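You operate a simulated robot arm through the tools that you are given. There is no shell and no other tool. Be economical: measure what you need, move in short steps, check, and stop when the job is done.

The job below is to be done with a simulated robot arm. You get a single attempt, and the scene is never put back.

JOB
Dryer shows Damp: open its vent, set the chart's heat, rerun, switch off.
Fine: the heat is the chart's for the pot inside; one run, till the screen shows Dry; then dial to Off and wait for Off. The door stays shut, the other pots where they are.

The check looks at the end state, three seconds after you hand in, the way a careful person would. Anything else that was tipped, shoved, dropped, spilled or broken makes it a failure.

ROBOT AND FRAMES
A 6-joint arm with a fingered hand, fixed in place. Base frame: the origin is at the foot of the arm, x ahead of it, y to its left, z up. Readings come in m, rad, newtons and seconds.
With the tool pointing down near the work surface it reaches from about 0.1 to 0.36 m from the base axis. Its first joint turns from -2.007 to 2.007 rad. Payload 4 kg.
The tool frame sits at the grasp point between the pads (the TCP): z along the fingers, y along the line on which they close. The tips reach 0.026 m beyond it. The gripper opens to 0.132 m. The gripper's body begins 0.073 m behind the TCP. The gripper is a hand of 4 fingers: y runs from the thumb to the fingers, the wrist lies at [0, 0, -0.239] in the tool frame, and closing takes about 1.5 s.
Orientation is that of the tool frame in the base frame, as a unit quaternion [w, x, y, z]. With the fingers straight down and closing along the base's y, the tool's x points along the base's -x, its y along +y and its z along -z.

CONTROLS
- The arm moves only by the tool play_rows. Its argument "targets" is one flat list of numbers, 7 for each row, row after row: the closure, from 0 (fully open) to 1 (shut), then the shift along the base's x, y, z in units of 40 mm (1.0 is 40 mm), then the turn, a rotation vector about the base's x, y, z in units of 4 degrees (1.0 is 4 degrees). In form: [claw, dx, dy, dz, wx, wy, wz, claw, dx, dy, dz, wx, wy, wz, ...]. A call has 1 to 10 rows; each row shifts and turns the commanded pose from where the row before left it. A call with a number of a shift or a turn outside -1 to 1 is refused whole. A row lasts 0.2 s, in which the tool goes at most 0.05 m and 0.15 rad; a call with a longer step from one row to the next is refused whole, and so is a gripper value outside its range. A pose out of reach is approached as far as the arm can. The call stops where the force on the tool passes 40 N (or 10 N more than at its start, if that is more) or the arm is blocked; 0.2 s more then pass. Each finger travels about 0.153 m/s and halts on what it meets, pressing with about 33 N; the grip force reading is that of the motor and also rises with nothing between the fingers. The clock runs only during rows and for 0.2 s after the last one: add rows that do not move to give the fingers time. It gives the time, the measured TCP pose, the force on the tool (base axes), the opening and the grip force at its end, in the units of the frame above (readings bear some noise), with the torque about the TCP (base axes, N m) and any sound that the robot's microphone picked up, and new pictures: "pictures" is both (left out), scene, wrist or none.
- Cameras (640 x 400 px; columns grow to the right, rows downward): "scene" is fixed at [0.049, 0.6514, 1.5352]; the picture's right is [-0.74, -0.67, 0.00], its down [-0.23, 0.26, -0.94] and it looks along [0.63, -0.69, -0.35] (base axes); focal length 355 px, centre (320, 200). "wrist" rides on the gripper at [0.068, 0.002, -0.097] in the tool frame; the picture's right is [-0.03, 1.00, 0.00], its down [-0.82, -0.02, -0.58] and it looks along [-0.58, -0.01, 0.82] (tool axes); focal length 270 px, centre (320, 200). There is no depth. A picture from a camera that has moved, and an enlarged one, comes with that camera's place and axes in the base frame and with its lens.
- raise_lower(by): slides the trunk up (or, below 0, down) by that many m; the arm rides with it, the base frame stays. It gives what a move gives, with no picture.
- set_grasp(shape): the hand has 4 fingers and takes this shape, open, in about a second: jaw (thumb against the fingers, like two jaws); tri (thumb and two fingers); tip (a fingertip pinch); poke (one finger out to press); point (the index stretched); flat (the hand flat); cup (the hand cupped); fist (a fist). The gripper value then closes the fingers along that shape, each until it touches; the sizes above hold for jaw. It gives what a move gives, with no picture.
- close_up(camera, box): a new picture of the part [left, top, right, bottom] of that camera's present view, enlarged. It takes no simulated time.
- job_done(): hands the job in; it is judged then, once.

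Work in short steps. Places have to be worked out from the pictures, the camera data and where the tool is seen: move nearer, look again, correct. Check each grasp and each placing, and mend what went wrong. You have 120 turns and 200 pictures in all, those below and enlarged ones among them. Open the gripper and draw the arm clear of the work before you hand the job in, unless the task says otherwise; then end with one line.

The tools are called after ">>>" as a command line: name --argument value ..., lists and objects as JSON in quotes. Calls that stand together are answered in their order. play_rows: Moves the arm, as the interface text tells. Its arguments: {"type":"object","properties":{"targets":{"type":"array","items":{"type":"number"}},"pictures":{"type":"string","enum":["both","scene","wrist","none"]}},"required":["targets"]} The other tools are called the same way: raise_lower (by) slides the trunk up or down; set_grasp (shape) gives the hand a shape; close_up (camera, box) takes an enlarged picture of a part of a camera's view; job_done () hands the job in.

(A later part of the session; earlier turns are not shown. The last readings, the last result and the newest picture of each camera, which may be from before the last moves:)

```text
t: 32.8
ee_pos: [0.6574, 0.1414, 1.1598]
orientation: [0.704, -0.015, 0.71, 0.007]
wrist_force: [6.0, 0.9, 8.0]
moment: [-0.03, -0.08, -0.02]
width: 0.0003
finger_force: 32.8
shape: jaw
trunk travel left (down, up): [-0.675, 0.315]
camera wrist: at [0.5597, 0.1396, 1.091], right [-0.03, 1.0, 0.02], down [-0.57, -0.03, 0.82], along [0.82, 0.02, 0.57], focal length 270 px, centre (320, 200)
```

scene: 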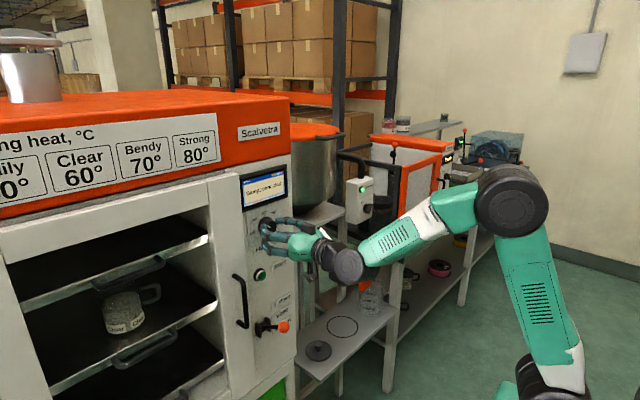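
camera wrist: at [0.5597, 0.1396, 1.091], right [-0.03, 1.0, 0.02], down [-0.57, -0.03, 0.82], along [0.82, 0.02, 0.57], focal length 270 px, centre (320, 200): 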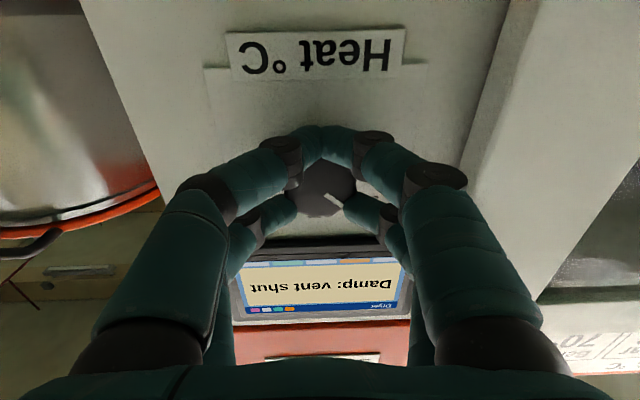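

The lower fingers met beneath the knob and the upper pair holds its sides: a three-point grip. I try 16° clockwise and look at the pointer.

>>> play_rows --targets '[1, 0, 0, 0, 1, 0, 0, 1, 0, 0, 0, 1, 0, 0, 1, 0, 0, 0, 1, 0, 0, 1, 0, 0, 0, 1, 0, 0]' --pictures "wrist"

>>> close_up --camera "scene" --box '[240, 190, 330, 260]'

```text
t: 33.8
ee_pos: [0.6568, 0.1426, 1.1576]
orientation: [0.699, 0.083, 0.702, 0.108]
wrist_force: [7.5, 5.0, 11.9]
moment: [-0.06, -0.15, 0.12]
width: 0.0
finger_force: 32.8
shape: jaw
trunk travel left (down, up): [-0.675, 0.315]
camera wrist: at [0.5595, 0.159, 1.093], right [-0.03, 0.96, 0.29], down [-0.57, -0.26, 0.78], along [0.82, -0.14, 0.55], focal length 270 px, centre (320, 200)
```

wrist: 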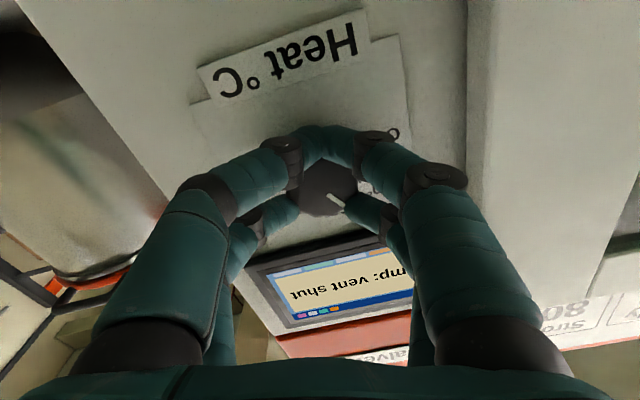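

```text
5.71 times, centred on (285, 225) of scene
camera zoom: at [0.049, 0.6514, 1.5352], right [-0.74, -0.67, 0.0], down [-0.23, 0.26, -0.94], along [0.63, -0.69, -0.35], focal length 2031 px, centre (520, 57)
```

zoom: 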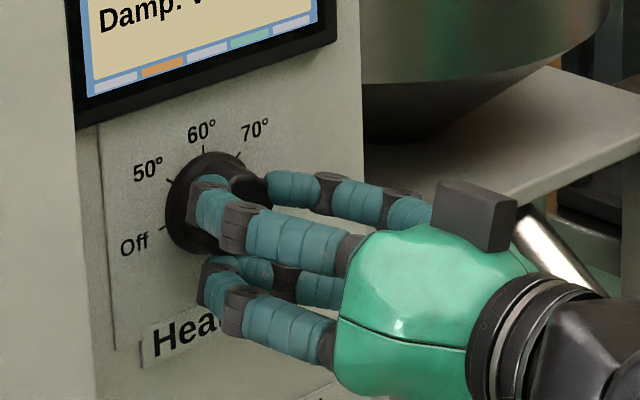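

The pointer moved with the hand (same place in the wrist picture), so the grip works. I turn the remaining 28–29°.

>>> play_rows --targets '[1, 0, 0, 0, 1, 0, 0, 1, 0, 0, 0, 1, 0, 0, 1, 0, 0, 0, 1, 0, 0, 1, 0, 0, 0, 1, 0, 0, 1, 0, 0, 0, 1, 0, 0, 1, 0, 0, 0, 1, 0, 0, 1, 0, 0, 0, 1, 0, 0]' --pictures "wrist"

>>> close_up --camera "scene" --box '[240, 190, 330, 260]'

```text
t: 35.4
ee_pos: [0.6565, 0.1442, 1.1585]
orientation: [0.659, 0.25, 0.655, 0.273]
wrist_force: [5.7, 10.6, 12.7]
moment: [-0.12, -0.19, 0.33]
width: 0.0
finger_force: 33.2
shape: jaw
trunk travel left (down, up): [-0.675, 0.315]
camera wrist: at [0.5594, 0.1887, 1.1082], right [-0.03, 0.71, 0.71], down [-0.57, -0.59, 0.57], along [0.82, -0.38, 0.42], focal length 270 px, centre (320, 200)
```

wrist: 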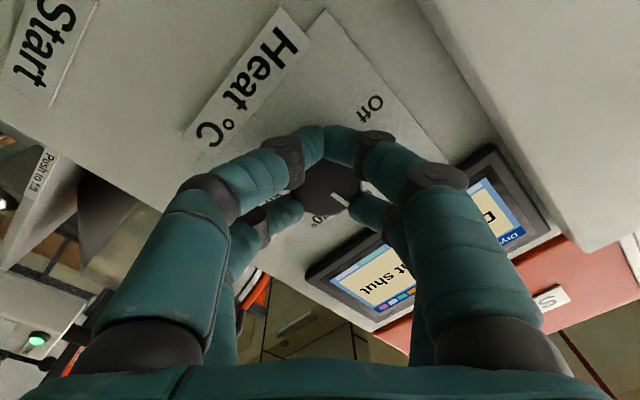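

```text
5.71 times, centred on (285, 225) of scene
camera zoom: at [0.049, 0.6514, 1.5352], right [-0.74, -0.67, 0.0], down [-0.23, 0.26, -0.94], along [0.63, -0.69, -0.35], focal length 2031 px, centre (520, 57)
```

zoom: 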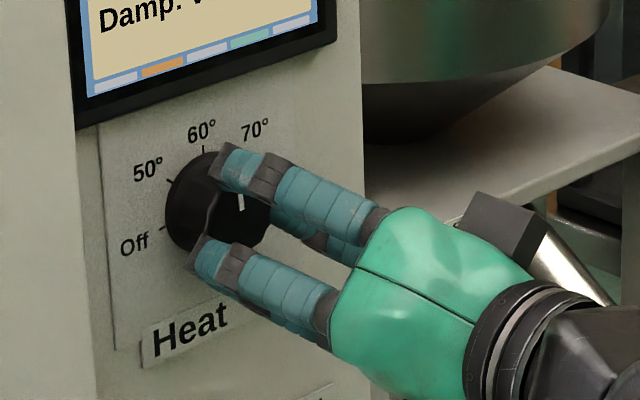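

The mark now looks vertical. I release, back off 8 cm and check the dial.

>>> play_rows --targets '[0.85, 0, 0, 0, 0, 0, 0, 0.7, 0, 0, 0, 0, 0, 0, 0.5, 0, 0, 0, 0, 0, 0, 0.4, 0, 0, 0, 0, 0, 0, 0.4, 0, 0, 0, 0, 0, 0, 0.4, -1, 0, 0, 0, 0, 0, 0.4, -1, 0, 0, 0, 0, 0]' --pictures "wrist"

>>> close_up --camera "scene" --box '[240, 190, 330, 260]'

>>> close_up --camera "wrist" --box '[240, 60, 400, 180]'

```text
t: 37.0
ee_pos: [0.5751, 0.1425, 1.1592]
orientation: [0.658, 0.249, 0.655, 0.274]
wrist_force: [0.2, -0.3, 0.9]
moment: [0.0, -0.01, 0.0]
width: 0.0786
finger_force: 0.0
shape: jaw
trunk travel left (down, up): [-0.675, 0.315]
camera wrist: at [0.4785, 0.1878, 1.1089], right [-0.03, 0.71, 0.71], down [-0.57, -0.59, 0.57], along [0.82, -0.38, 0.42], focal length 270 px, centre (320, 200)
```

wrist: 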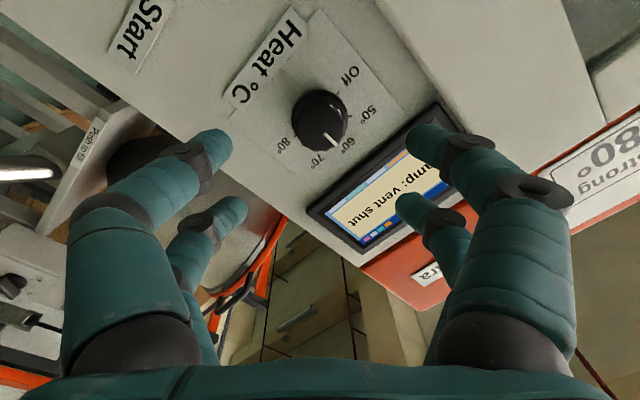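

```text
5.71 times, centred on (285, 225) of scene
camera zoom: at [0.049, 0.6514, 1.5352], right [-0.74, -0.67, 0.0], down [-0.23, 0.26, -0.94], along [0.63, -0.69, -0.35], focal length 2031 px, centre (520, 57)
```

zoom: 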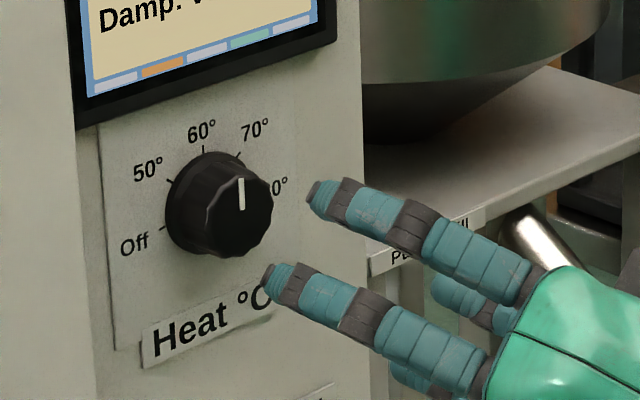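

```text
3.33 times, centred on (320, 120) of wrist
camera zoom: at [0.4785, 0.1878, 1.1089], right [-0.03, 0.71, 0.71], down [-0.57, -0.59, 0.57], along [0.82, -0.38, 0.42], focal length 901 px, centre (320, 467)
```

zoom: 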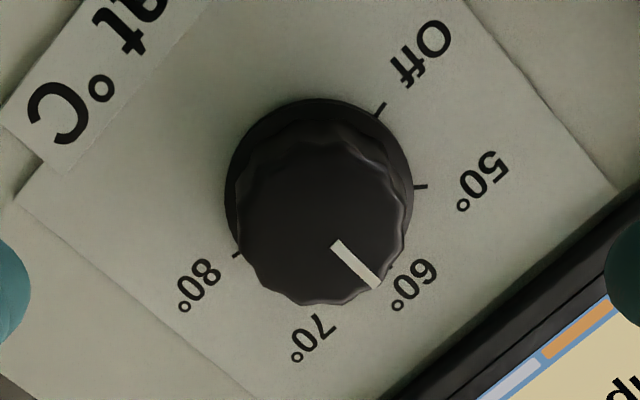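

Projected onto the panel, the mark is exactly vertical: dial at 60°, and knob centre is (0.144, 1.157). Next I retreat, roll the hand back, and form the poke shape for Start.

>>> play_rows --targets '[0.4, -0.2, 0.07, -0.3, -1, 0, 0, 0.4, -0.2, 0.07, -0.3, -1, 0, 0, 0.4, -0.2, 0.07, -0.3, -1, 0, 0, 0.4, -0.2, 0.07, -0.3, -1, 0, 0, 0.4, -0.2, 0.07, -0.3, -1, 0, 0, 0.4, -0.2, 0.07, -0.3, -1, 0, 0, 0.4, -0.2, 0.07, -0.3, -1, 0, 0, 0.4, -0.2, 0.07, -0.3, -1, 0, 0, 0.4, -0.2, 0.07, -0.3, -1, 0, 0, 0.4, -0.2, 0.07, -0.3, -1, 0, 0]' --pictures "none"

>>> set_grasp --shape "poke"

>>> play_rows --targets '[1, 0, 0, 0, -1, 0, 0, 1, 0, 0, 0, 0, 0, 0, 1, 0, 0, 0, 0, 0, 0, 1, 0, 0, 0, 0, 0, 0]' --pictures "both"

```text
t: 39.2
ee_pos: [0.5099, 0.18, 1.0433]
orientation: [0.704, 0.01, 0.71, 0.03]
wrist_force: [-0.4, -0.3, -0.1]
moment: [0.03, -0.02, -0.02]
width: 0.0786
finger_force: 0.0
shape: jaw
out of reach, approached as far as the arm can: row 9, 10
trunk travel left (down, up): [-0.675, 0.315]
```

```text
t: 40.1
ee_pos: [0.5088, 0.1792, 1.044]
orientation: [0.704, 0.011, 0.71, 0.031]
wrist_force: [0.7, 0.0, 0.2]
moment: [-0.01, 0.0, 0.02]
width: 0.0
finger_force: 0.0
shape: poke
trunk travel left (down, up): [-0.675, 0.315]
```

```text
t: 41.1
ee_pos: [0.5101, 0.18, 1.0437]
orientation: [0.704, -0.015, 0.71, 0.008]
wrist_force: [-0.4, 1.6, 1.0]
moment: [0.0, -0.02, -0.01]
width: 0.0
finger_force: 32.7
shape: jaw
trunk travel left (down, up): [-0.675, 0.315]
camera wrist: at [0.4125, 0.1775, 0.9756], right [-0.03, 1.0, 0.02], down [-0.57, -0.03, 0.82], along [0.82, 0.02, 0.57], focal length 270 px, centre (320, 200)
```

scene: 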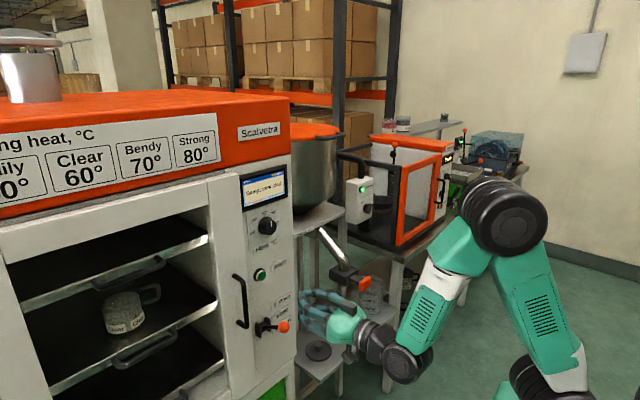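
wrist: 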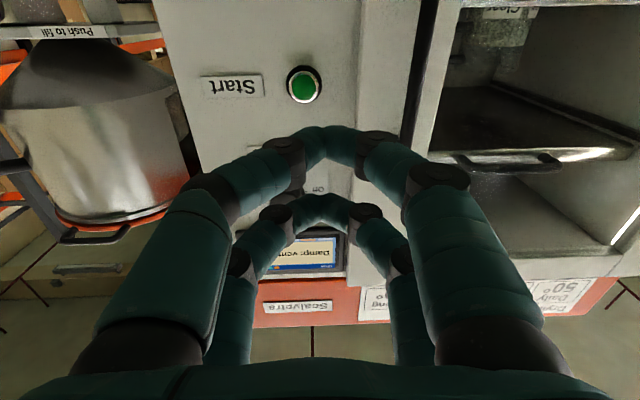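

Closing reverted the hand to jaw; I re-form poke and hold the gripper value at 0.

>>> set_grasp --shape "poke"

>>> play_rows --targets '[0, 0, 0, 0, 0, 0, 0]' --pictures "both"

>>> close_up --camera "scene" --box '[240, 230, 400, 360]'

```text
t: 42.0
ee_pos: [0.5087, 0.1784, 1.0432]
orientation: [0.704, -0.014, 0.71, 0.007]
wrist_force: [0.6, -1.1, -0.5]
moment: [0.02, 0.01, 0.01]
width: 0.0
finger_force: 0.1
shape: poke
trunk travel left (down, up): [-0.675, 0.315]
```

```text
t: 42.4
ee_pos: [0.5091, 0.1797, 1.0434]
orientation: [0.704, -0.015, 0.71, 0.007]
wrist_force: [-0.5, -0.2, 0.9]
moment: [0.03, 0.01, 0.0]
width: 0.0
finger_force: 0.1
shape: poke
trunk travel left (down, up): [-0.675, 0.315]
camera wrist: at [0.4124, 0.1775, 0.9756], right [-0.03, 1.0, 0.02], down [-0.57, -0.03, 0.82], along [0.82, 0.02, 0.57], focal length 270 px, centre (320, 200)
```

scene: 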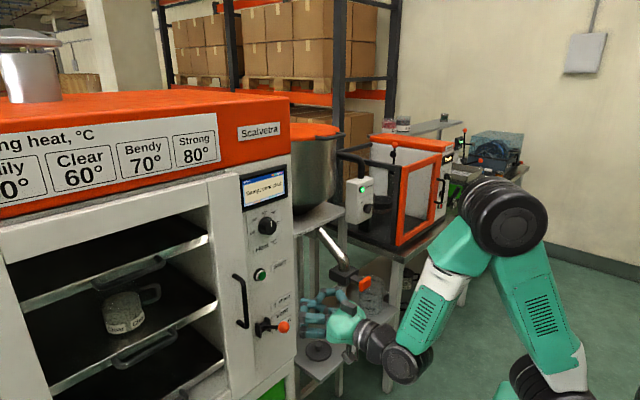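
wrist: 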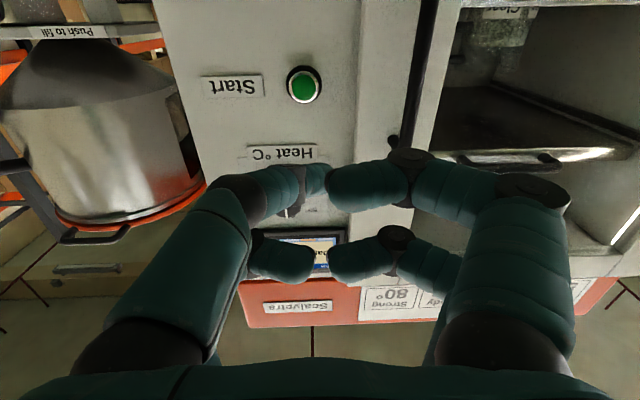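

```text
3.08 times, centred on (320, 295) of scene
camera zoom: at [0.049, 0.6514, 1.5352], right [-0.74, -0.67, 0.0], down [-0.23, 0.26, -0.94], along [0.63, -0.69, -0.35], focal length 1094 px, centre (320, -92)
```

zoom: 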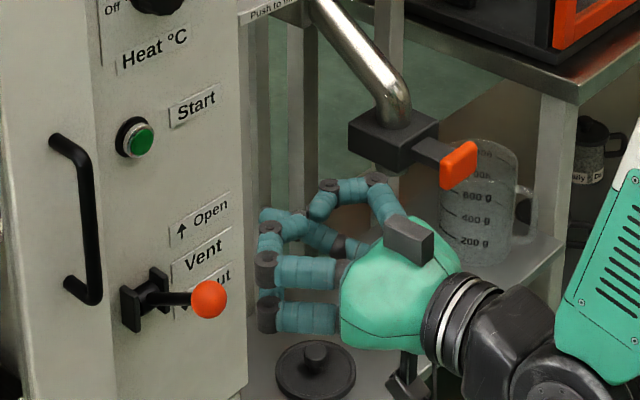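

The poke shape has no clear protruding finger here; I try "point".

>>> set_grasp --shape "point"

>>> play_rows --targets '[0, 0, 0, 0, 0, 0, 0]' --pictures "wrist"

>>> close_up --camera "scene" --box '[240, 230, 400, 360]'

```text
t: 43.3
ee_pos: [0.5087, 0.1794, 1.0435]
orientation: [0.704, -0.016, 0.71, 0.008]
wrist_force: [0.1, 1.1, -0.1]
moment: [0.01, -0.04, 0.01]
width: 0.0002
finger_force: 0.0
shape: point
trunk travel left (down, up): [-0.675, 0.315]
```

```text
t: 43.7
ee_pos: [0.51, 0.179, 1.0422]
orientation: [0.704, -0.015, 0.71, 0.008]
wrist_force: [-0.3, -1.0, -0.9]
moment: [0.04, 0.0, 0.01]
width: 0.0001
finger_force: 0.1
shape: point
trunk travel left (down, up): [-0.675, 0.315]
camera wrist: at [0.4124, 0.1775, 0.9756], right [-0.03, 1.0, 0.02], down [-0.57, -0.03, 0.82], along [0.82, 0.02, 0.57], focal length 270 px, centre (320, 200)
```

wrist: 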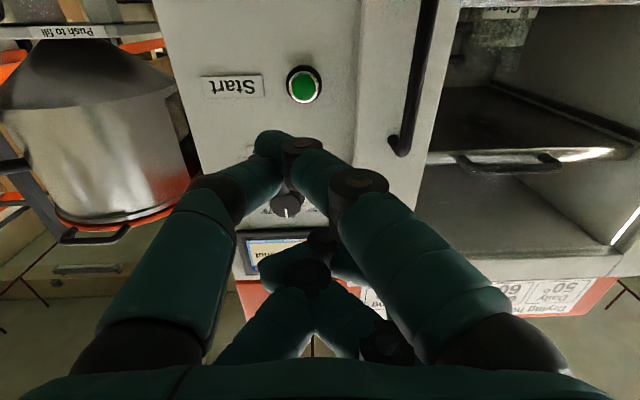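

```text
3.08 times, centred on (320, 295) of scene
camera zoom: at [0.049, 0.6514, 1.5352], right [-0.74, -0.67, 0.0], down [-0.23, 0.26, -0.94], along [0.63, -0.69, -0.35], focal length 1094 px, centre (320, -92)
```

zoom: 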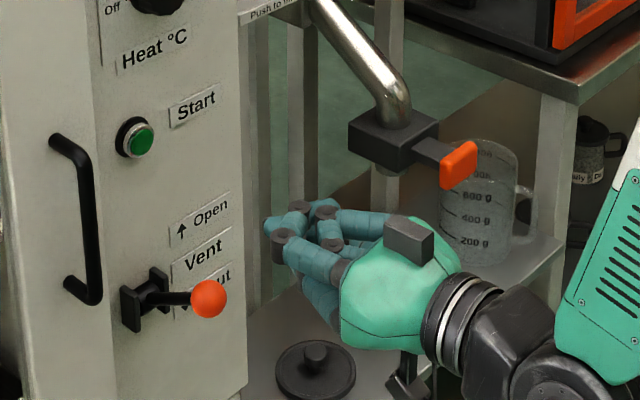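

These shapes are less predictable than the closed jaw. I go back to jaw, close it, and pitch down 20° so the upper fingertips lead, aiming at Start (y 0.171, z 1.033).

>>> set_grasp --shape "jaw"

>>> play_rows --targets '[0.3, 0, -0.1, -0.1, 0, 1, 0, 0.5, 0, -0.1, -0.1, 0, 1, 0, 0.7, 0.5, 0, -0.1, 0, 1, 0, 0.9, 0.5, 0, -0.1, 0, 1, 0, 1, 0.5, 0, 0, 0, 1, 0, 1, 0, 0, 0, 0, 0, 0, 1, 0, 0, 0, 0, 0, 0]' --pictures "both"

>>> close_up --camera "scene" --box '[240, 230, 400, 360]'

```text
t: 44.6
ee_pos: [0.51, 0.1793, 1.0433]
orientation: [0.704, -0.015, 0.71, 0.007]
wrist_force: [0.3, 0.4, 0.0]
moment: [-0.01, 0.01, -0.01]
width: 0.1319
finger_force: 0.1
shape: jaw
trunk travel left (down, up): [-0.675, 0.315]
```

```text
t: 46.2
ee_pos: [0.5701, 0.1735, 1.0265]
orientation: [0.57, -0.014, 0.821, 0.011]
wrist_force: [0.3, 0.8, 0.3]
moment: [-0.04, 0.01, -0.01]
width: 0.0001
finger_force: 33.0
shape: jaw
trunk travel left (down, up): [-0.675, 0.315]
camera wrist: at [0.4557, 0.1703, 0.9967], right [-0.03, 1.0, 0.03], down [-0.25, -0.03, 0.97], along [0.97, 0.02, 0.25], focal length 270 px, centre (320, 200)
```

scene: 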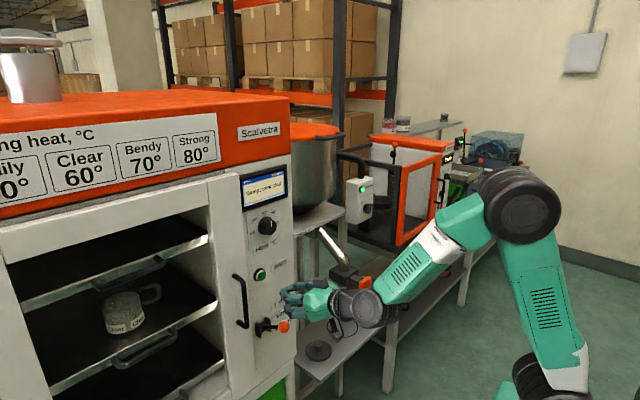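
wrist: 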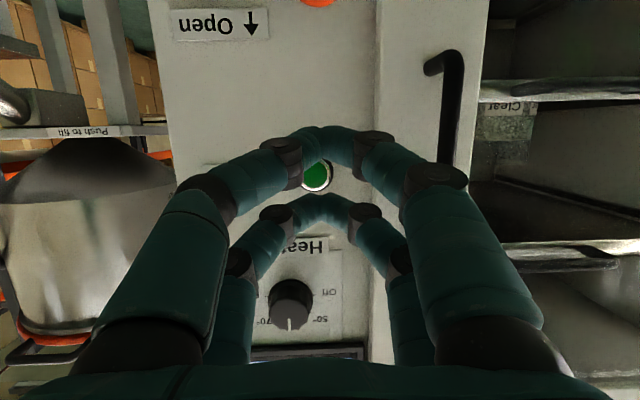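

```text
3.08 times, centred on (320, 295) of scene
camera zoom: at [0.049, 0.6514, 1.5352], right [-0.74, -0.67, 0.0], down [-0.23, 0.26, -0.94], along [0.63, -0.69, -0.35], focal length 1094 px, centre (320, -92)
```

zoom: 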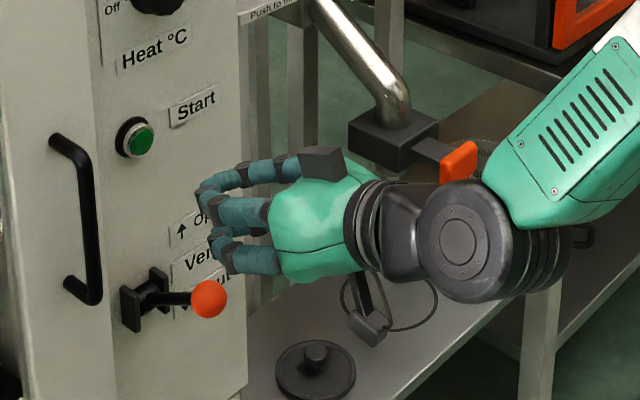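

Upper tips at z≈1.034 and the button at (0.171, 1.0336): aligned but for 3 mm in y. I advance near, then press in small steps.

>>> play_rows --targets '[1, 0.5, -0.07, 0, 0, 0, 0, 1, 0.5, 0, 0, 0, 0, 0, 1, 0.6, 0, 0, 0, 0, 0]' --pictures "wrist"

>>> close_up --camera "scene" --box '[230, 240, 310, 300]'

```text
t: 47.0
ee_pos: [0.6345, 0.1685, 1.0272]
orientation: [0.57, -0.014, 0.821, 0.011]
wrist_force: [0.0, 0.3, 0.1]
moment: [0.03, 0.0, -0.01]
width: 0.0
finger_force: 33.1
shape: jaw
trunk travel left (down, up): [-0.675, 0.315]
camera wrist: at [0.5202, 0.1674, 0.9963], right [-0.03, 1.0, 0.03], down [-0.25, -0.03, 0.97], along [0.97, 0.02, 0.25], focal length 270 px, centre (320, 200)
```

wrist: 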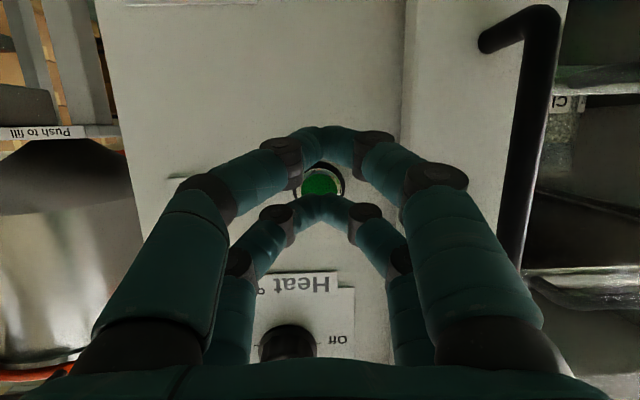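

```text
6.67 times, centred on (270, 270) of scene
camera zoom: at [0.049, 0.6514, 1.5352], right [-0.74, -0.67, 0.0], down [-0.23, 0.26, -0.94], along [0.63, -0.69, -0.35], focal length 2369 px, centre (653, -267)
```

zoom: 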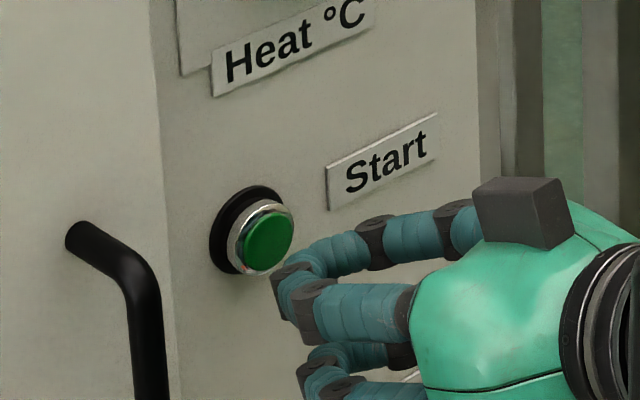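

I lower 3 mm, shift 2 mm left and press in 4 mm steps.

>>> play_rows --targets '[1, 0, 0.05, -0.08, 0, 0, 0, 1, 0.1, 0, 0, 0, 0, 0, 1, 0.1, 0, 0, 0, 0, 0, 1, 0.1, 0, 0, 0, 0, 0]' --pictures "wrist"

>>> close_up --camera "scene" --box '[230, 160, 310, 300]'

```text
t: 48.0
ee_pos: [0.6457, 0.1716, 1.0237]
orientation: [0.57, -0.014, 0.822, 0.011]
wrist_force: [0.8, -0.2, 0.2]
moment: [0.01, -0.02, -0.01]
width: 0.0002
finger_force: 33.5
shape: jaw
trunk travel left (down, up): [-0.675, 0.315]
camera wrist: at [0.532, 0.1693, 0.9937], right [-0.03, 1.0, 0.03], down [-0.25, -0.03, 0.97], along [0.97, 0.02, 0.25], focal length 270 px, centre (320, 200)
```

wrist: 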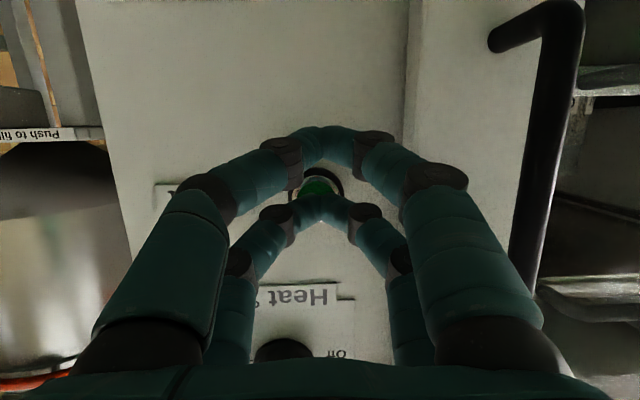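

```text
2.86 times, centred on (270, 230) of scene
camera zoom: at [0.049, 0.6514, 1.5352], right [-0.74, -0.67, 0.0], down [-0.23, 0.26, -0.94], along [0.63, -0.69, -0.35], focal length 1015 px, centre (463, 114)
```

zoom: 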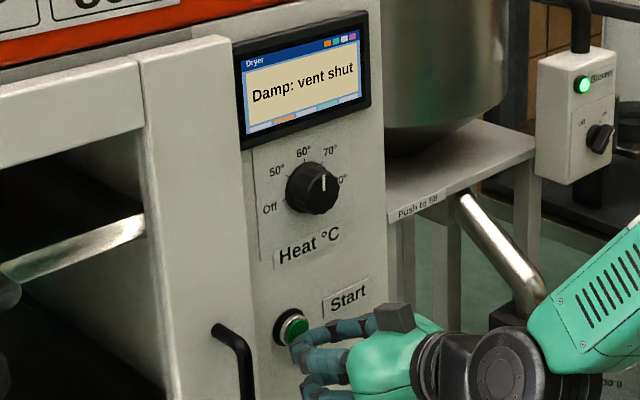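

No contact yet; I continue in 3 mm steps.

>>> play_rows --targets '[1, 0.08, 0, 0, 0, 0, 0, 1, 0.08, 0, 0, 0, 0, 0, 1, 0.08, 0, 0, 0, 0, 0]' --pictures "none"

>>> close_up --camera "scene" --box '[230, 160, 310, 300]'

```text
t: 48.8
ee_pos: [0.6553, 0.1706, 1.0253]
orientation: [0.57, -0.013, 0.822, 0.01]
wrist_force: [-4.6, -1.2, -1.1]
moment: [0.0, 0.0, -0.03]
width: 0.0001
finger_force: 33.5
shape: jaw
trunk travel left (down, up): [-0.675, 0.315]
heard: click
```

```text
2.86 times, centred on (270, 230) of scene
camera zoom: at [0.049, 0.6514, 1.5352], right [-0.74, -0.67, 0.0], down [-0.23, 0.26, -0.94], along [0.63, -0.69, -0.35], focal length 1015 px, centre (463, 114)
```

zoom: 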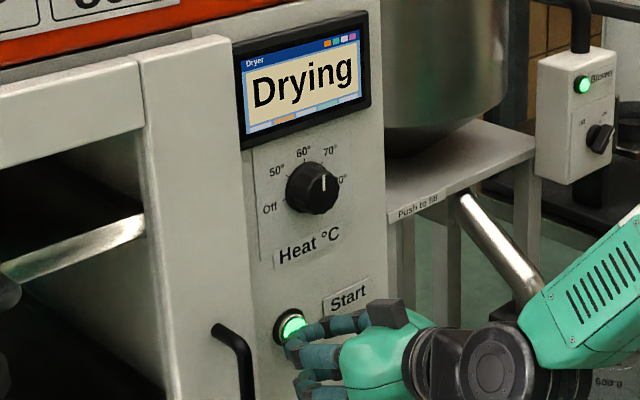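

A click and the screen shows Drying. I back straight off, then level the hand and raise to the dial while it runs.

>>> play_rows --targets '[1, -1, 0, 0, 0, 0, 0, 1, -1, 0, 0, 0, 0, 0, 1, -0.5, 0, 0, 0, -1, 0, 0.9, 0, 0, 0, 0, -1, 0, 0.7, 0, 0, 0, 0, -1, 0, 0.5, 0, 0, 0, 0, -1, 0, 0.4, 0, 0, 0, 0, -1, 0]' --pictures "none"

>>> raise_lower --by 0.135

>>> play_rows --targets '[0.4, 0, -0.1, 0, 1, 0, 0, 0.4, 0, -0.1, 0, 1, 0, 0, 0.4, 0, -0.1, 0, 1, 0, 0, 0.4, 0, -0.1, 0, 1, 0, 0, 0.4, 0, -0.1, 0, 1, 0, 0, 0.4, 0, -0.1, 0, 1, 0, 0, 0.4, 0, 0, 0, 1, 0, 0, 0.4, 0, 0, 0, 1, 0, 0, 0.4, 0, 0, 0, 1, 0, 0, 0.4, 0, 0, 0, 1, 0, 0]' --pictures "both"

>>> close_up --camera "scene" --box '[230, 160, 310, 300]'

```text
t: 50.4
ee_pos: [0.556, 0.1711, 1.0243]
orientation: [0.705, -0.015, 0.709, 0.008]
wrist_force: [-0.5, 0.2, -1.0]
moment: [0.02, 0.02, 0.03]
width: 0.0784
finger_force: 0.1
shape: jaw
trunk travel left (down, up): [-0.675, 0.315]
```

```text
t: 52.0
ee_pos: [0.5553, 0.1711, 1.1595]
orientation: [0.704, -0.015, 0.71, 0.008]
wrist_force: [1.1, 0.1, -0.3]
moment: [-0.03, -0.01, 0.03]
width: 0.0785
finger_force: 0.0
shape: jaw
trunk travel left (down, up): [-0.81, 0.18]
```

```text
t: 54.2
ee_pos: [0.555, 0.1472, 1.1587]
orientation: [0.666, 0.227, 0.664, 0.252]
wrist_force: [-0.5, 0.2, 0.5]
moment: [0.01, 0.02, 0.02]
width: 0.0788
finger_force: 0.2
shape: jaw
trunk travel left (down, up): [-0.81, 0.18]
camera wrist: at [0.4585, 0.1892, 1.1054], right [-0.03, 0.75, 0.66], down [-0.57, -0.55, 0.61], along [0.82, -0.35, 0.45], focal length 270 px, centre (320, 200)
```

scene: 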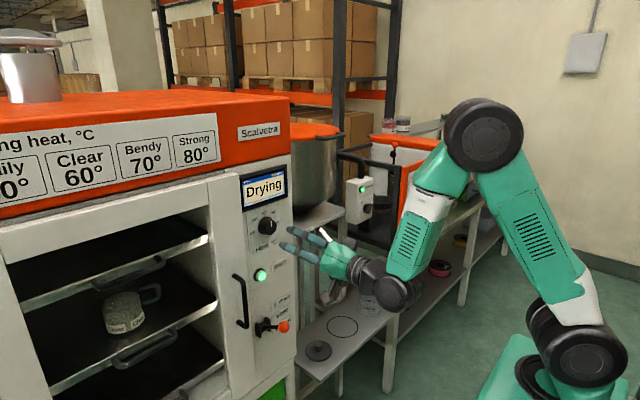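
wrist: 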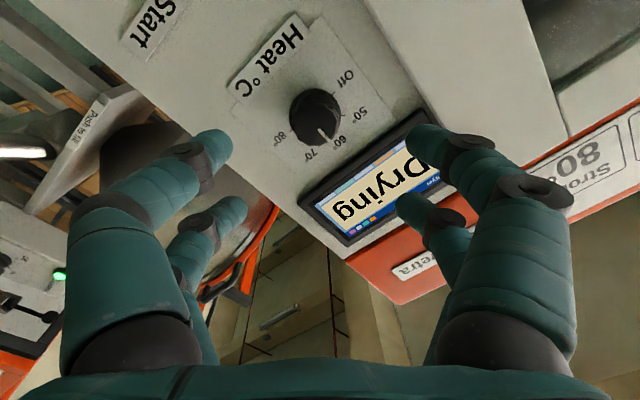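

```text
2.86 times, centred on (270, 230) of scene
camera zoom: at [0.049, 0.6514, 1.5352], right [-0.74, -0.67, 0.0], down [-0.23, 0.26, -0.94], along [0.63, -0.69, -0.35], focal length 1015 px, centre (463, 114)
```

zoom: 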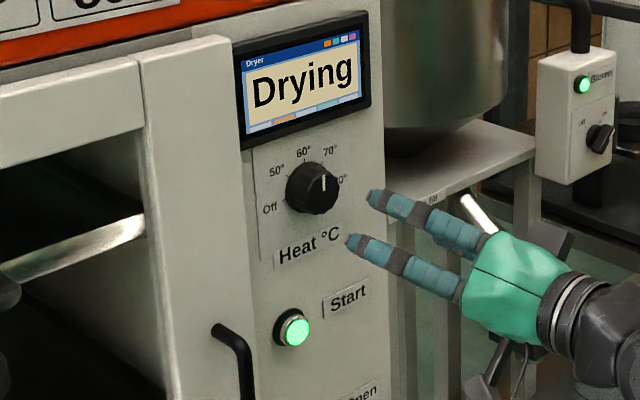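

Still Drying. I wait with idle rows, watching the screen.

>>> play_rows --targets '[0.4, 0, 0, 0, 0, 0, 0, 0.4, 0, 0, 0, 0, 0, 0, 0.4, 0, 0, 0, 0, 0, 0, 0.4, 0, 0, 0, 0, 0, 0, 0.4, 0, 0, 0, 0, 0, 0, 0.4, 0, 0, 0, 0, 0, 0, 0.4, 0, 0, 0, 0, 0, 0, 0.4, 0, 0, 0, 0, 0, 0, 0.4, 0, 0, 0, 0, 0, 0, 0.4, 0, 0, 0, 0, 0, 0]' --pictures "none"

>>> play_rows --targets '[0.4, 0, 0, 0, 0, 0, 0, 0.4, 0, 0, 0, 0, 0, 0, 0.4, 0, 0, 0, 0, 0, 0, 0.4, 0, 0, 0, 0, 0, 0, 0.4, 0, 0, 0, 0, 0, 0, 0.4, 0, 0, 0, 0, 0, 0, 0.4, 0, 0, 0, 0, 0, 0, 0.4, 0, 0, 0, 0, 0, 0, 0.4, 0, 0, 0, 0, 0, 0, 0.4, 0, 0, 0, 0, 0, 0]' --pictures "none"

>>> play_rows --targets '[0.4, 0, 0, 0, 0, 0, 0, 0.4, 0, 0, 0, 0, 0, 0, 0.4, 0, 0, 0, 0, 0, 0, 0.4, 0, 0, 0, 0, 0, 0, 0.4, 0, 0, 0, 0, 0, 0, 0.4, 0, 0, 0, 0, 0, 0, 0.4, 0, 0, 0, 0, 0, 0, 0.4, 0, 0, 0, 0, 0, 0, 0.4, 0, 0, 0, 0, 0, 0, 0.4, 0, 0, 0, 0, 0, 0]' --pictures "scene"

```text
t: 56.4
ee_pos: [0.5548, 0.1471, 1.1591]
orientation: [0.667, 0.225, 0.665, 0.251]
wrist_force: [0.4, -0.7, 0.9]
moment: [0.02, 0.0, 0.03]
width: 0.0787
finger_force: 0.0
shape: jaw
trunk travel left (down, up): [-0.81, 0.18]
```

```text
t: 58.6
ee_pos: [0.5556, 0.1466, 1.1584]
orientation: [0.667, 0.226, 0.665, 0.251]
wrist_force: [-0.2, 0.4, 0.1]
moment: [-0.04, 0.0, 0.0]
width: 0.0789
finger_force: 0.0
shape: jaw
trunk travel left (down, up): [-0.81, 0.18]
```

```text
t: 60.8
ee_pos: [0.5556, 0.1463, 1.1582]
orientation: [0.667, 0.226, 0.664, 0.251]
wrist_force: [-0.2, -0.2, -0.4]
moment: [0.02, 0.0, 0.01]
width: 0.0786
finger_force: 0.1
shape: jaw
trunk travel left (down, up): [-0.81, 0.18]
```

scene: 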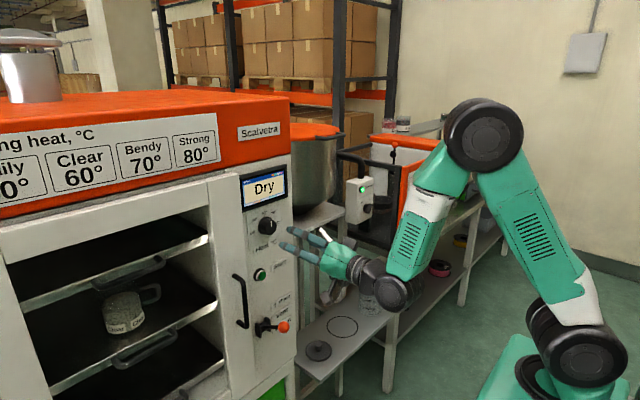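

The screen shows Dry. I move to the same grip pose as when I released (0.6565, 0.1442, 1.1585, roll 44°) and close on the knob.

>>> play_rows --targets '[0.4, 0.6, -0.06, 0, 1, 0, 0, 0.4, 0.6, 0, 0, 0, 0, 0, 0.4, 0.6, 0, 0, 0, 0, 0, 0.4, 0.6, 0, 0, 0, 0, 0, 0.4, 0.12, 0, 0, 0, 0, 0, 0.6, 0, 0, 0, 0, 0, 0, 0.8, 0, 0, 0, 0, 0, 0, 0.8, 0, 0, 0, 0, 0, 0]' --pictures "wrist"

>>> close_up --camera "scene" --box '[240, 190, 330, 260]'

```text
t: 62.6
ee_pos: [0.6553, 0.1466, 1.1589]
orientation: [0.658, 0.249, 0.656, 0.273]
wrist_force: [-0.3, -0.3, 0.7]
moment: [-0.05, 0.0, 0.02]
width: 0.0273
finger_force: 0.0
shape: jaw
trunk travel left (down, up): [-0.81, 0.18]
camera wrist: at [0.559, 0.1906, 1.1086], right [-0.03, 0.71, 0.71], down [-0.57, -0.59, 0.57], along [0.82, -0.38, 0.42], focal length 270 px, centre (320, 200)
```

wrist: 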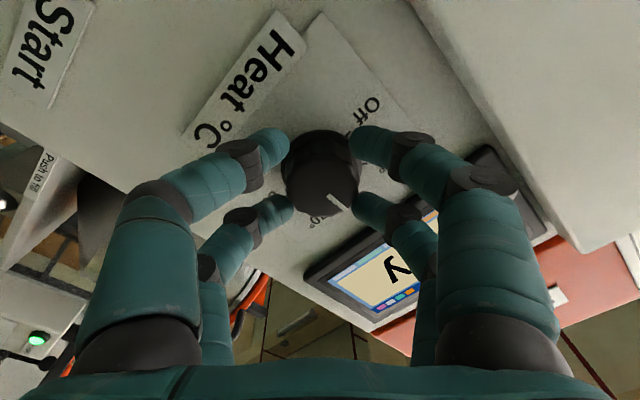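

```text
5.71 times, centred on (285, 225) of scene
camera zoom: at [0.049, 0.6514, 1.5352], right [-0.74, -0.67, 0.0], down [-0.23, 0.26, -0.94], along [0.63, -0.69, -0.35], focal length 2031 px, centre (520, 57)
```

zoom: 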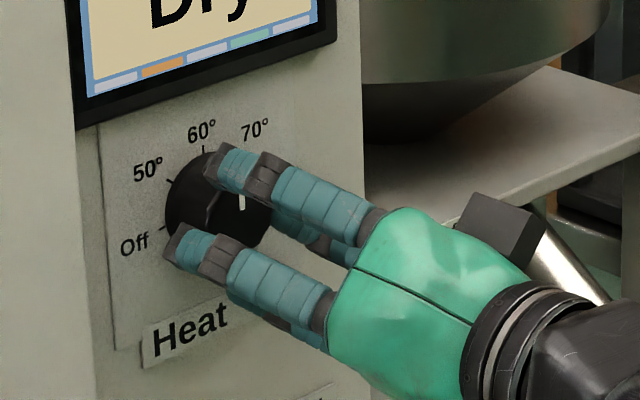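

Same framing as before. I squeeze and begin turning counter-clockwise, 20° first.

>>> play_rows --targets '[0.9, 0, 0, 0, 0, 0, 0, 1, 0, 0, 0, 0, 0, 0, 1, 0, 0, 0, 0, 0, 0, 1, 0, 0, 0, -1, 0, 0, 1, 0, 0, 0, -1, 0, 0, 1, 0, 0, 0, -1, 0, 0, 1, 0, 0, 0, -1, 0, 0, 1, 0, 0, 0, -1, 0, 0]' --pictures "wrist"

```text
t: 64.4
ee_pos: [0.6564, 0.1428, 1.159]
orientation: [0.692, 0.132, 0.692, 0.157]
wrist_force: [5.8, -11.1, 6.1]
moment: [0.07, -0.07, -0.21]
width: 0.0002
finger_force: 33.1
shape: jaw
trunk travel left (down, up): [-0.81, 0.18]
camera wrist: at [0.5595, 0.1685, 1.0965], right [-0.03, 0.91, 0.42], down [-0.57, -0.36, 0.74], along [0.82, -0.22, 0.53], focal length 270 px, centre (320, 200)
```

wrist: 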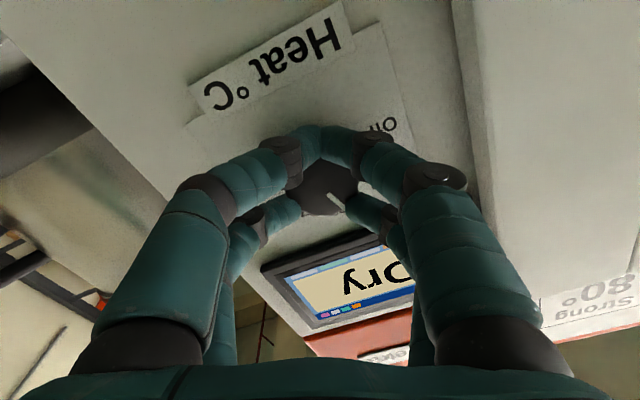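

The pointer turns with the hand. I continue another 36° (down to roll about −12°).

>>> play_rows --targets '[1, 0, 0, 0, -1, 0, 0, 1, 0, 0, 0, -1, 0, 0, 1, 0, 0, 0, -1, 0, 0, 1, 0, 0, 0, -1, 0, 0, 1, 0, 0, 0, -1, 0, 0, 1, 0, 0, 0, -1, 0, 0, 1, 0, 0, 0, -1, 0, 0, 1, 0, 0, 0, -1, 0, 0, 1, 0, 0, 0, -1, 0, 0]' --pictures "wrist"

```text
t: 66.4
ee_pos: [0.6574, 0.142, 1.1587]
orientation: [0.699, -0.088, 0.707, -0.066]
wrist_force: [4.0, -14.9, 8.9]
moment: [0.12, -0.1, -0.37]
width: 0.0001
finger_force: 33.1
shape: jaw
trunk travel left (down, up): [-0.81, 0.18]
camera wrist: at [0.5591, 0.1267, 1.0935], right [-0.03, 0.98, -0.19], down [-0.57, 0.14, 0.81], along [0.82, 0.13, 0.56], focal length 270 px, centre (320, 200)
```

wrist: 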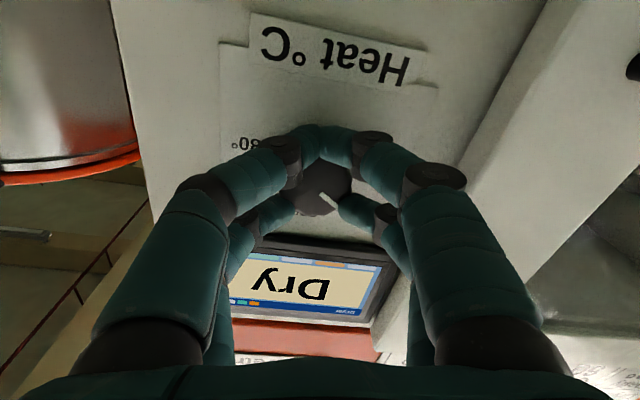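

Tracking well; a side load of 15 N builds, so I ease the command 2 mm in −y and turn the remaining 34°.

>>> play_rows --targets '[1, 0, -0.06, 0, -1, 0, 0, 1, 0, 0, 0, -1, 0, 0, 1, 0, 0, 0, -1, 0, 0, 1, 0, 0, 0, -1, 0, 0, 1, 0, 0, 0, -1, 0, 0, 1, 0, 0, 0, -1, 0, 0, 1, 0, 0, 0, -1, 0, 0, 1, 0, 0, 0, -1, 0, 0, 1, 0, 0, 0, -0.5, 0, 0]' --pictures "wrist"

>>> close_up --camera "scene" --box '[230, 160, 330, 260]'

```text
t: 68.4
ee_pos: [0.6562, 0.1401, 1.1597]
orientation: [0.643, -0.288, 0.657, -0.27]
wrist_force: [4.7, -12.2, 14.4]
moment: [0.06, -0.24, -0.18]
width: 0.0001
finger_force: 32.9
shape: jaw
trunk travel left (down, up): [-0.81, 0.18]
camera wrist: at [0.5584, 0.0905, 1.1141], right [-0.03, 0.71, -0.71], down [-0.57, 0.57, 0.59], along [0.82, 0.42, 0.39], focal length 270 px, centre (320, 200)
```

wrist: 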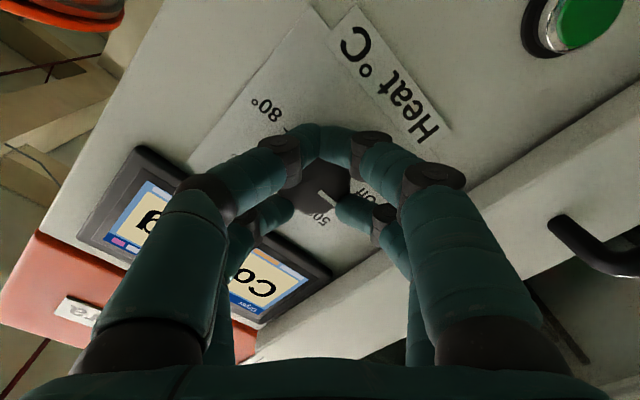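

```text
4.00 times, centred on (280, 210) of scene
camera zoom: at [0.049, 0.6514, 1.5352], right [-0.74, -0.67, 0.0], down [-0.23, 0.26, -0.94], along [0.63, -0.69, -0.35], focal length 1422 px, centre (480, 160)
```

zoom: 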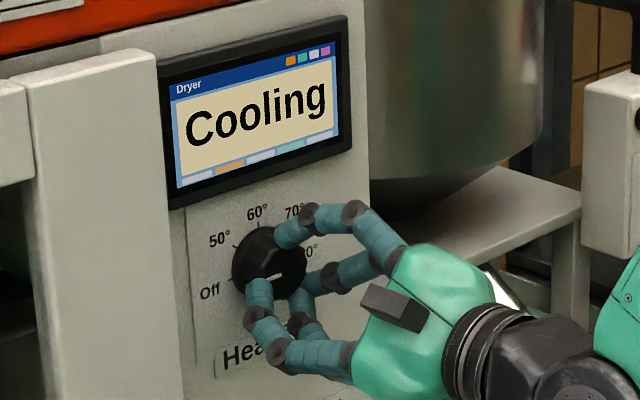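

The screen reads Cooling, so the dial is taken as Off. I release, back off and check the pointer.

>>> play_rows --targets '[0.85, 0, 0, 0, 0, 0, 0, 0.7, 0, 0, 0, 0, 0, 0, 0.5, 0, 0, 0, 0, 0, 0, 0.4, 0, 0, 0, 0, 0, 0, 0.4, 0, 0, 0, 0, 0, 0, 0.4, -1, 0, 0, 0, 0, 0, 0.4, -1, 0, 0, 0, 0, 0, 0.4, -1, -0.5, 0, 0, 0, 0]' --pictures "wrist"

>>> close_up --camera "scene" --box '[230, 160, 330, 260]'

```text
t: 70.2
ee_pos: [0.5439, 0.128, 1.1604]
orientation: [0.641, -0.289, 0.657, -0.27]
wrist_force: [-0.3, -0.7, -0.2]
moment: [0.0, 0.0, 0.04]
width: 0.0787
finger_force: 0.0
shape: jaw
out of reach, approached as far as the arm can: row 8
trunk travel left (down, up): [-0.81, 0.18]
camera wrist: at [0.4465, 0.0777, 1.115], right [-0.03, 0.71, -0.71], down [-0.57, 0.57, 0.59], along [0.82, 0.42, 0.38], focal length 270 px, centre (320, 200)
```

wrist: 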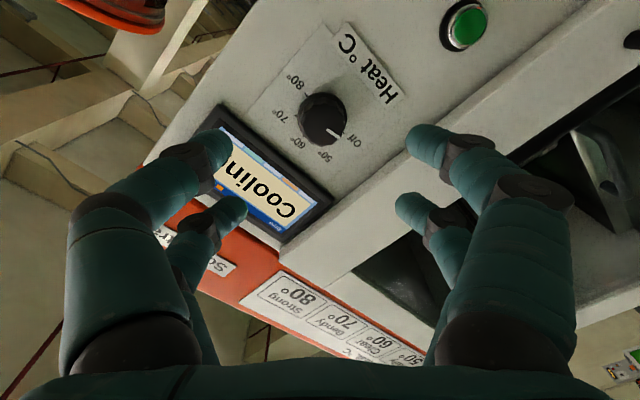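

```text
4.00 times, centred on (280, 210) of scene
camera zoom: at [0.049, 0.6514, 1.5352], right [-0.74, -0.67, 0.0], down [-0.23, 0.26, -0.94], along [0.63, -0.69, -0.35], focal length 1422 px, centre (480, 160)
```

zoom: 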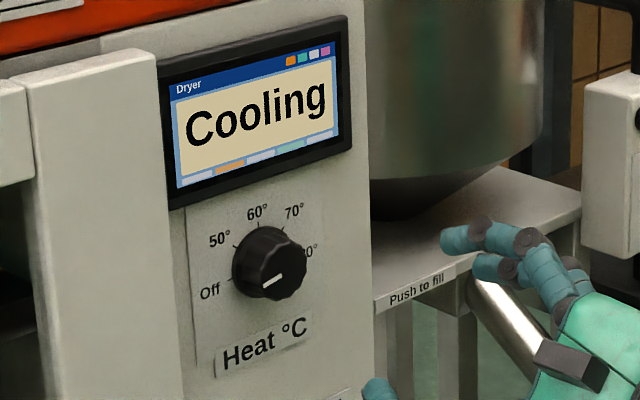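

The pointer is at Off. I open the hand and wait for the screen to show Off.

>>> play_rows --targets '[0.2, 0, 0, 0, 0, 0, 0, 0, 0, 0, 0, 0, 0, 0, 0, 0, 0, 0, 0, 0, 0, 0, 0, 0, 0, 0, 0, 0, 0, 0, 0, 0, 0, 0, 0, 0, 0, 0, 0, 0, 0, 0, 0, 0, 0, 0, 0, 0, 0, 0, 0, 0, 0, 0, 0, 0, 0, 0, 0, 0, 0, 0, 0, 0, 0, 0, 0, 0, 0, 0]' --pictures "none"

>>> play_rows --targets '[0, 0, 0, 0, 0, 0, 0, 0, 0, 0, 0, 0, 0, 0, 0, 0, 0, 0, 0, 0, 0, 0, 0, 0, 0, 0, 0, 0, 0, 0, 0, 0, 0, 0, 0, 0, 0, 0, 0, 0, 0, 0, 0, 0, 0, 0, 0, 0, 0, 0, 0, 0, 0, 0, 0, 0, 0, 0, 0, 0, 0, 0, 0, 0, 0, 0, 0, 0, 0, 0]' --pictures "scene"

```text
t: 72.4
ee_pos: [0.5442, 0.127, 1.1611]
orientation: [0.642, -0.288, 0.657, -0.27]
wrist_force: [0.8, -0.3, 0.1]
moment: [-0.02, 0.03, 0.03]
width: 0.1316
finger_force: 0.0
shape: jaw
trunk travel left (down, up): [-0.81, 0.18]
```

```text
t: 74.6
ee_pos: [0.5434, 0.1276, 1.1597]
orientation: [0.641, -0.289, 0.658, -0.271]
wrist_force: [0.4, 0.8, -0.1]
moment: [0.0, 0.03, -0.01]
width: 0.1318
finger_force: 0.1
shape: jaw
trunk travel left (down, up): [-0.81, 0.18]
```

scene: 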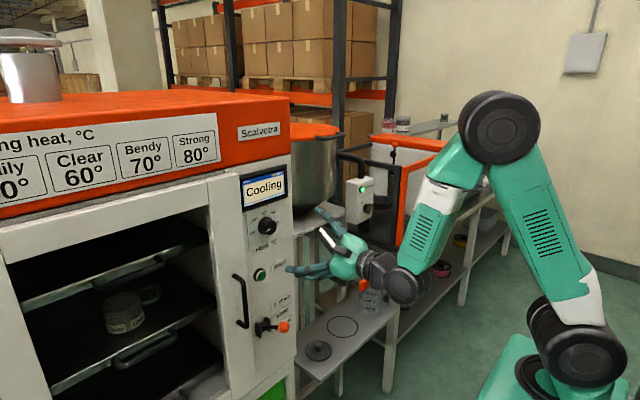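

Still Cooling; I keep waiting.

>>> play_rows --targets '[0, 0, 0, 0, 0, 0, 0, 0, 0, 0, 0, 0, 0, 0, 0, 0, 0, 0, 0, 0, 0, 0, 0, 0, 0, 0, 0, 0, 0, 0, 0, 0, 0, 0, 0, 0, 0, 0, 0, 0, 0, 0, 0, 0, 0, 0, 0, 0, 0, 0, 0, 0, 0, 0, 0, 0, 0, 0, 0, 0, 0, 0, 0, 0, 0, 0, 0, 0, 0, 0]' --pictures "none"

>>> play_rows --targets '[0, 0, 0, 0, 0, 0, 0, 0, 0, 0, 0, 0, 0, 0, 0, 0, 0, 0, 0, 0, 0, 0, 0, 0, 0, 0, 0, 0, 0, 0, 0, 0, 0, 0, 0, 0, 0, 0, 0, 0, 0, 0, 0, 0, 0, 0, 0, 0, 0, 0, 0, 0, 0, 0, 0, 0, 0, 0, 0, 0, 0, 0, 0, 0, 0, 0, 0, 0, 0, 0]' --pictures "none"

>>> close_up --camera "scene" --box '[230, 160, 310, 350]'

```text
t: 76.8
ee_pos: [0.5435, 0.1274, 1.1603]
orientation: [0.642, -0.288, 0.657, -0.271]
wrist_force: [-0.3, 0.2, 0.5]
moment: [-0.02, 0.0, 0.0]
width: 0.1317
finger_force: 0.1
shape: jaw
trunk travel left (down, up): [-0.81, 0.18]
```

```text
t: 79.0
ee_pos: [0.5443, 0.1275, 1.1595]
orientation: [0.642, -0.289, 0.657, -0.269]
wrist_force: [0.2, 0.1, 0.2]
moment: [0.02, 0.02, -0.01]
width: 0.1316
finger_force: 0.0
shape: jaw
trunk travel left (down, up): [-0.81, 0.18]
```

```text
2.11 times, centred on (270, 255) of scene
camera zoom: at [0.049, 0.6514, 1.5352], right [-0.74, -0.67, 0.0], down [-0.23, 0.26, -0.94], along [0.63, -0.69, -0.35], focal length 748 px, centre (425, 84)
```

zoom: 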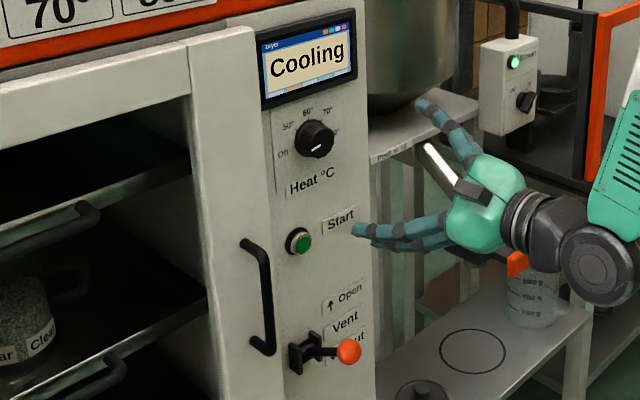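

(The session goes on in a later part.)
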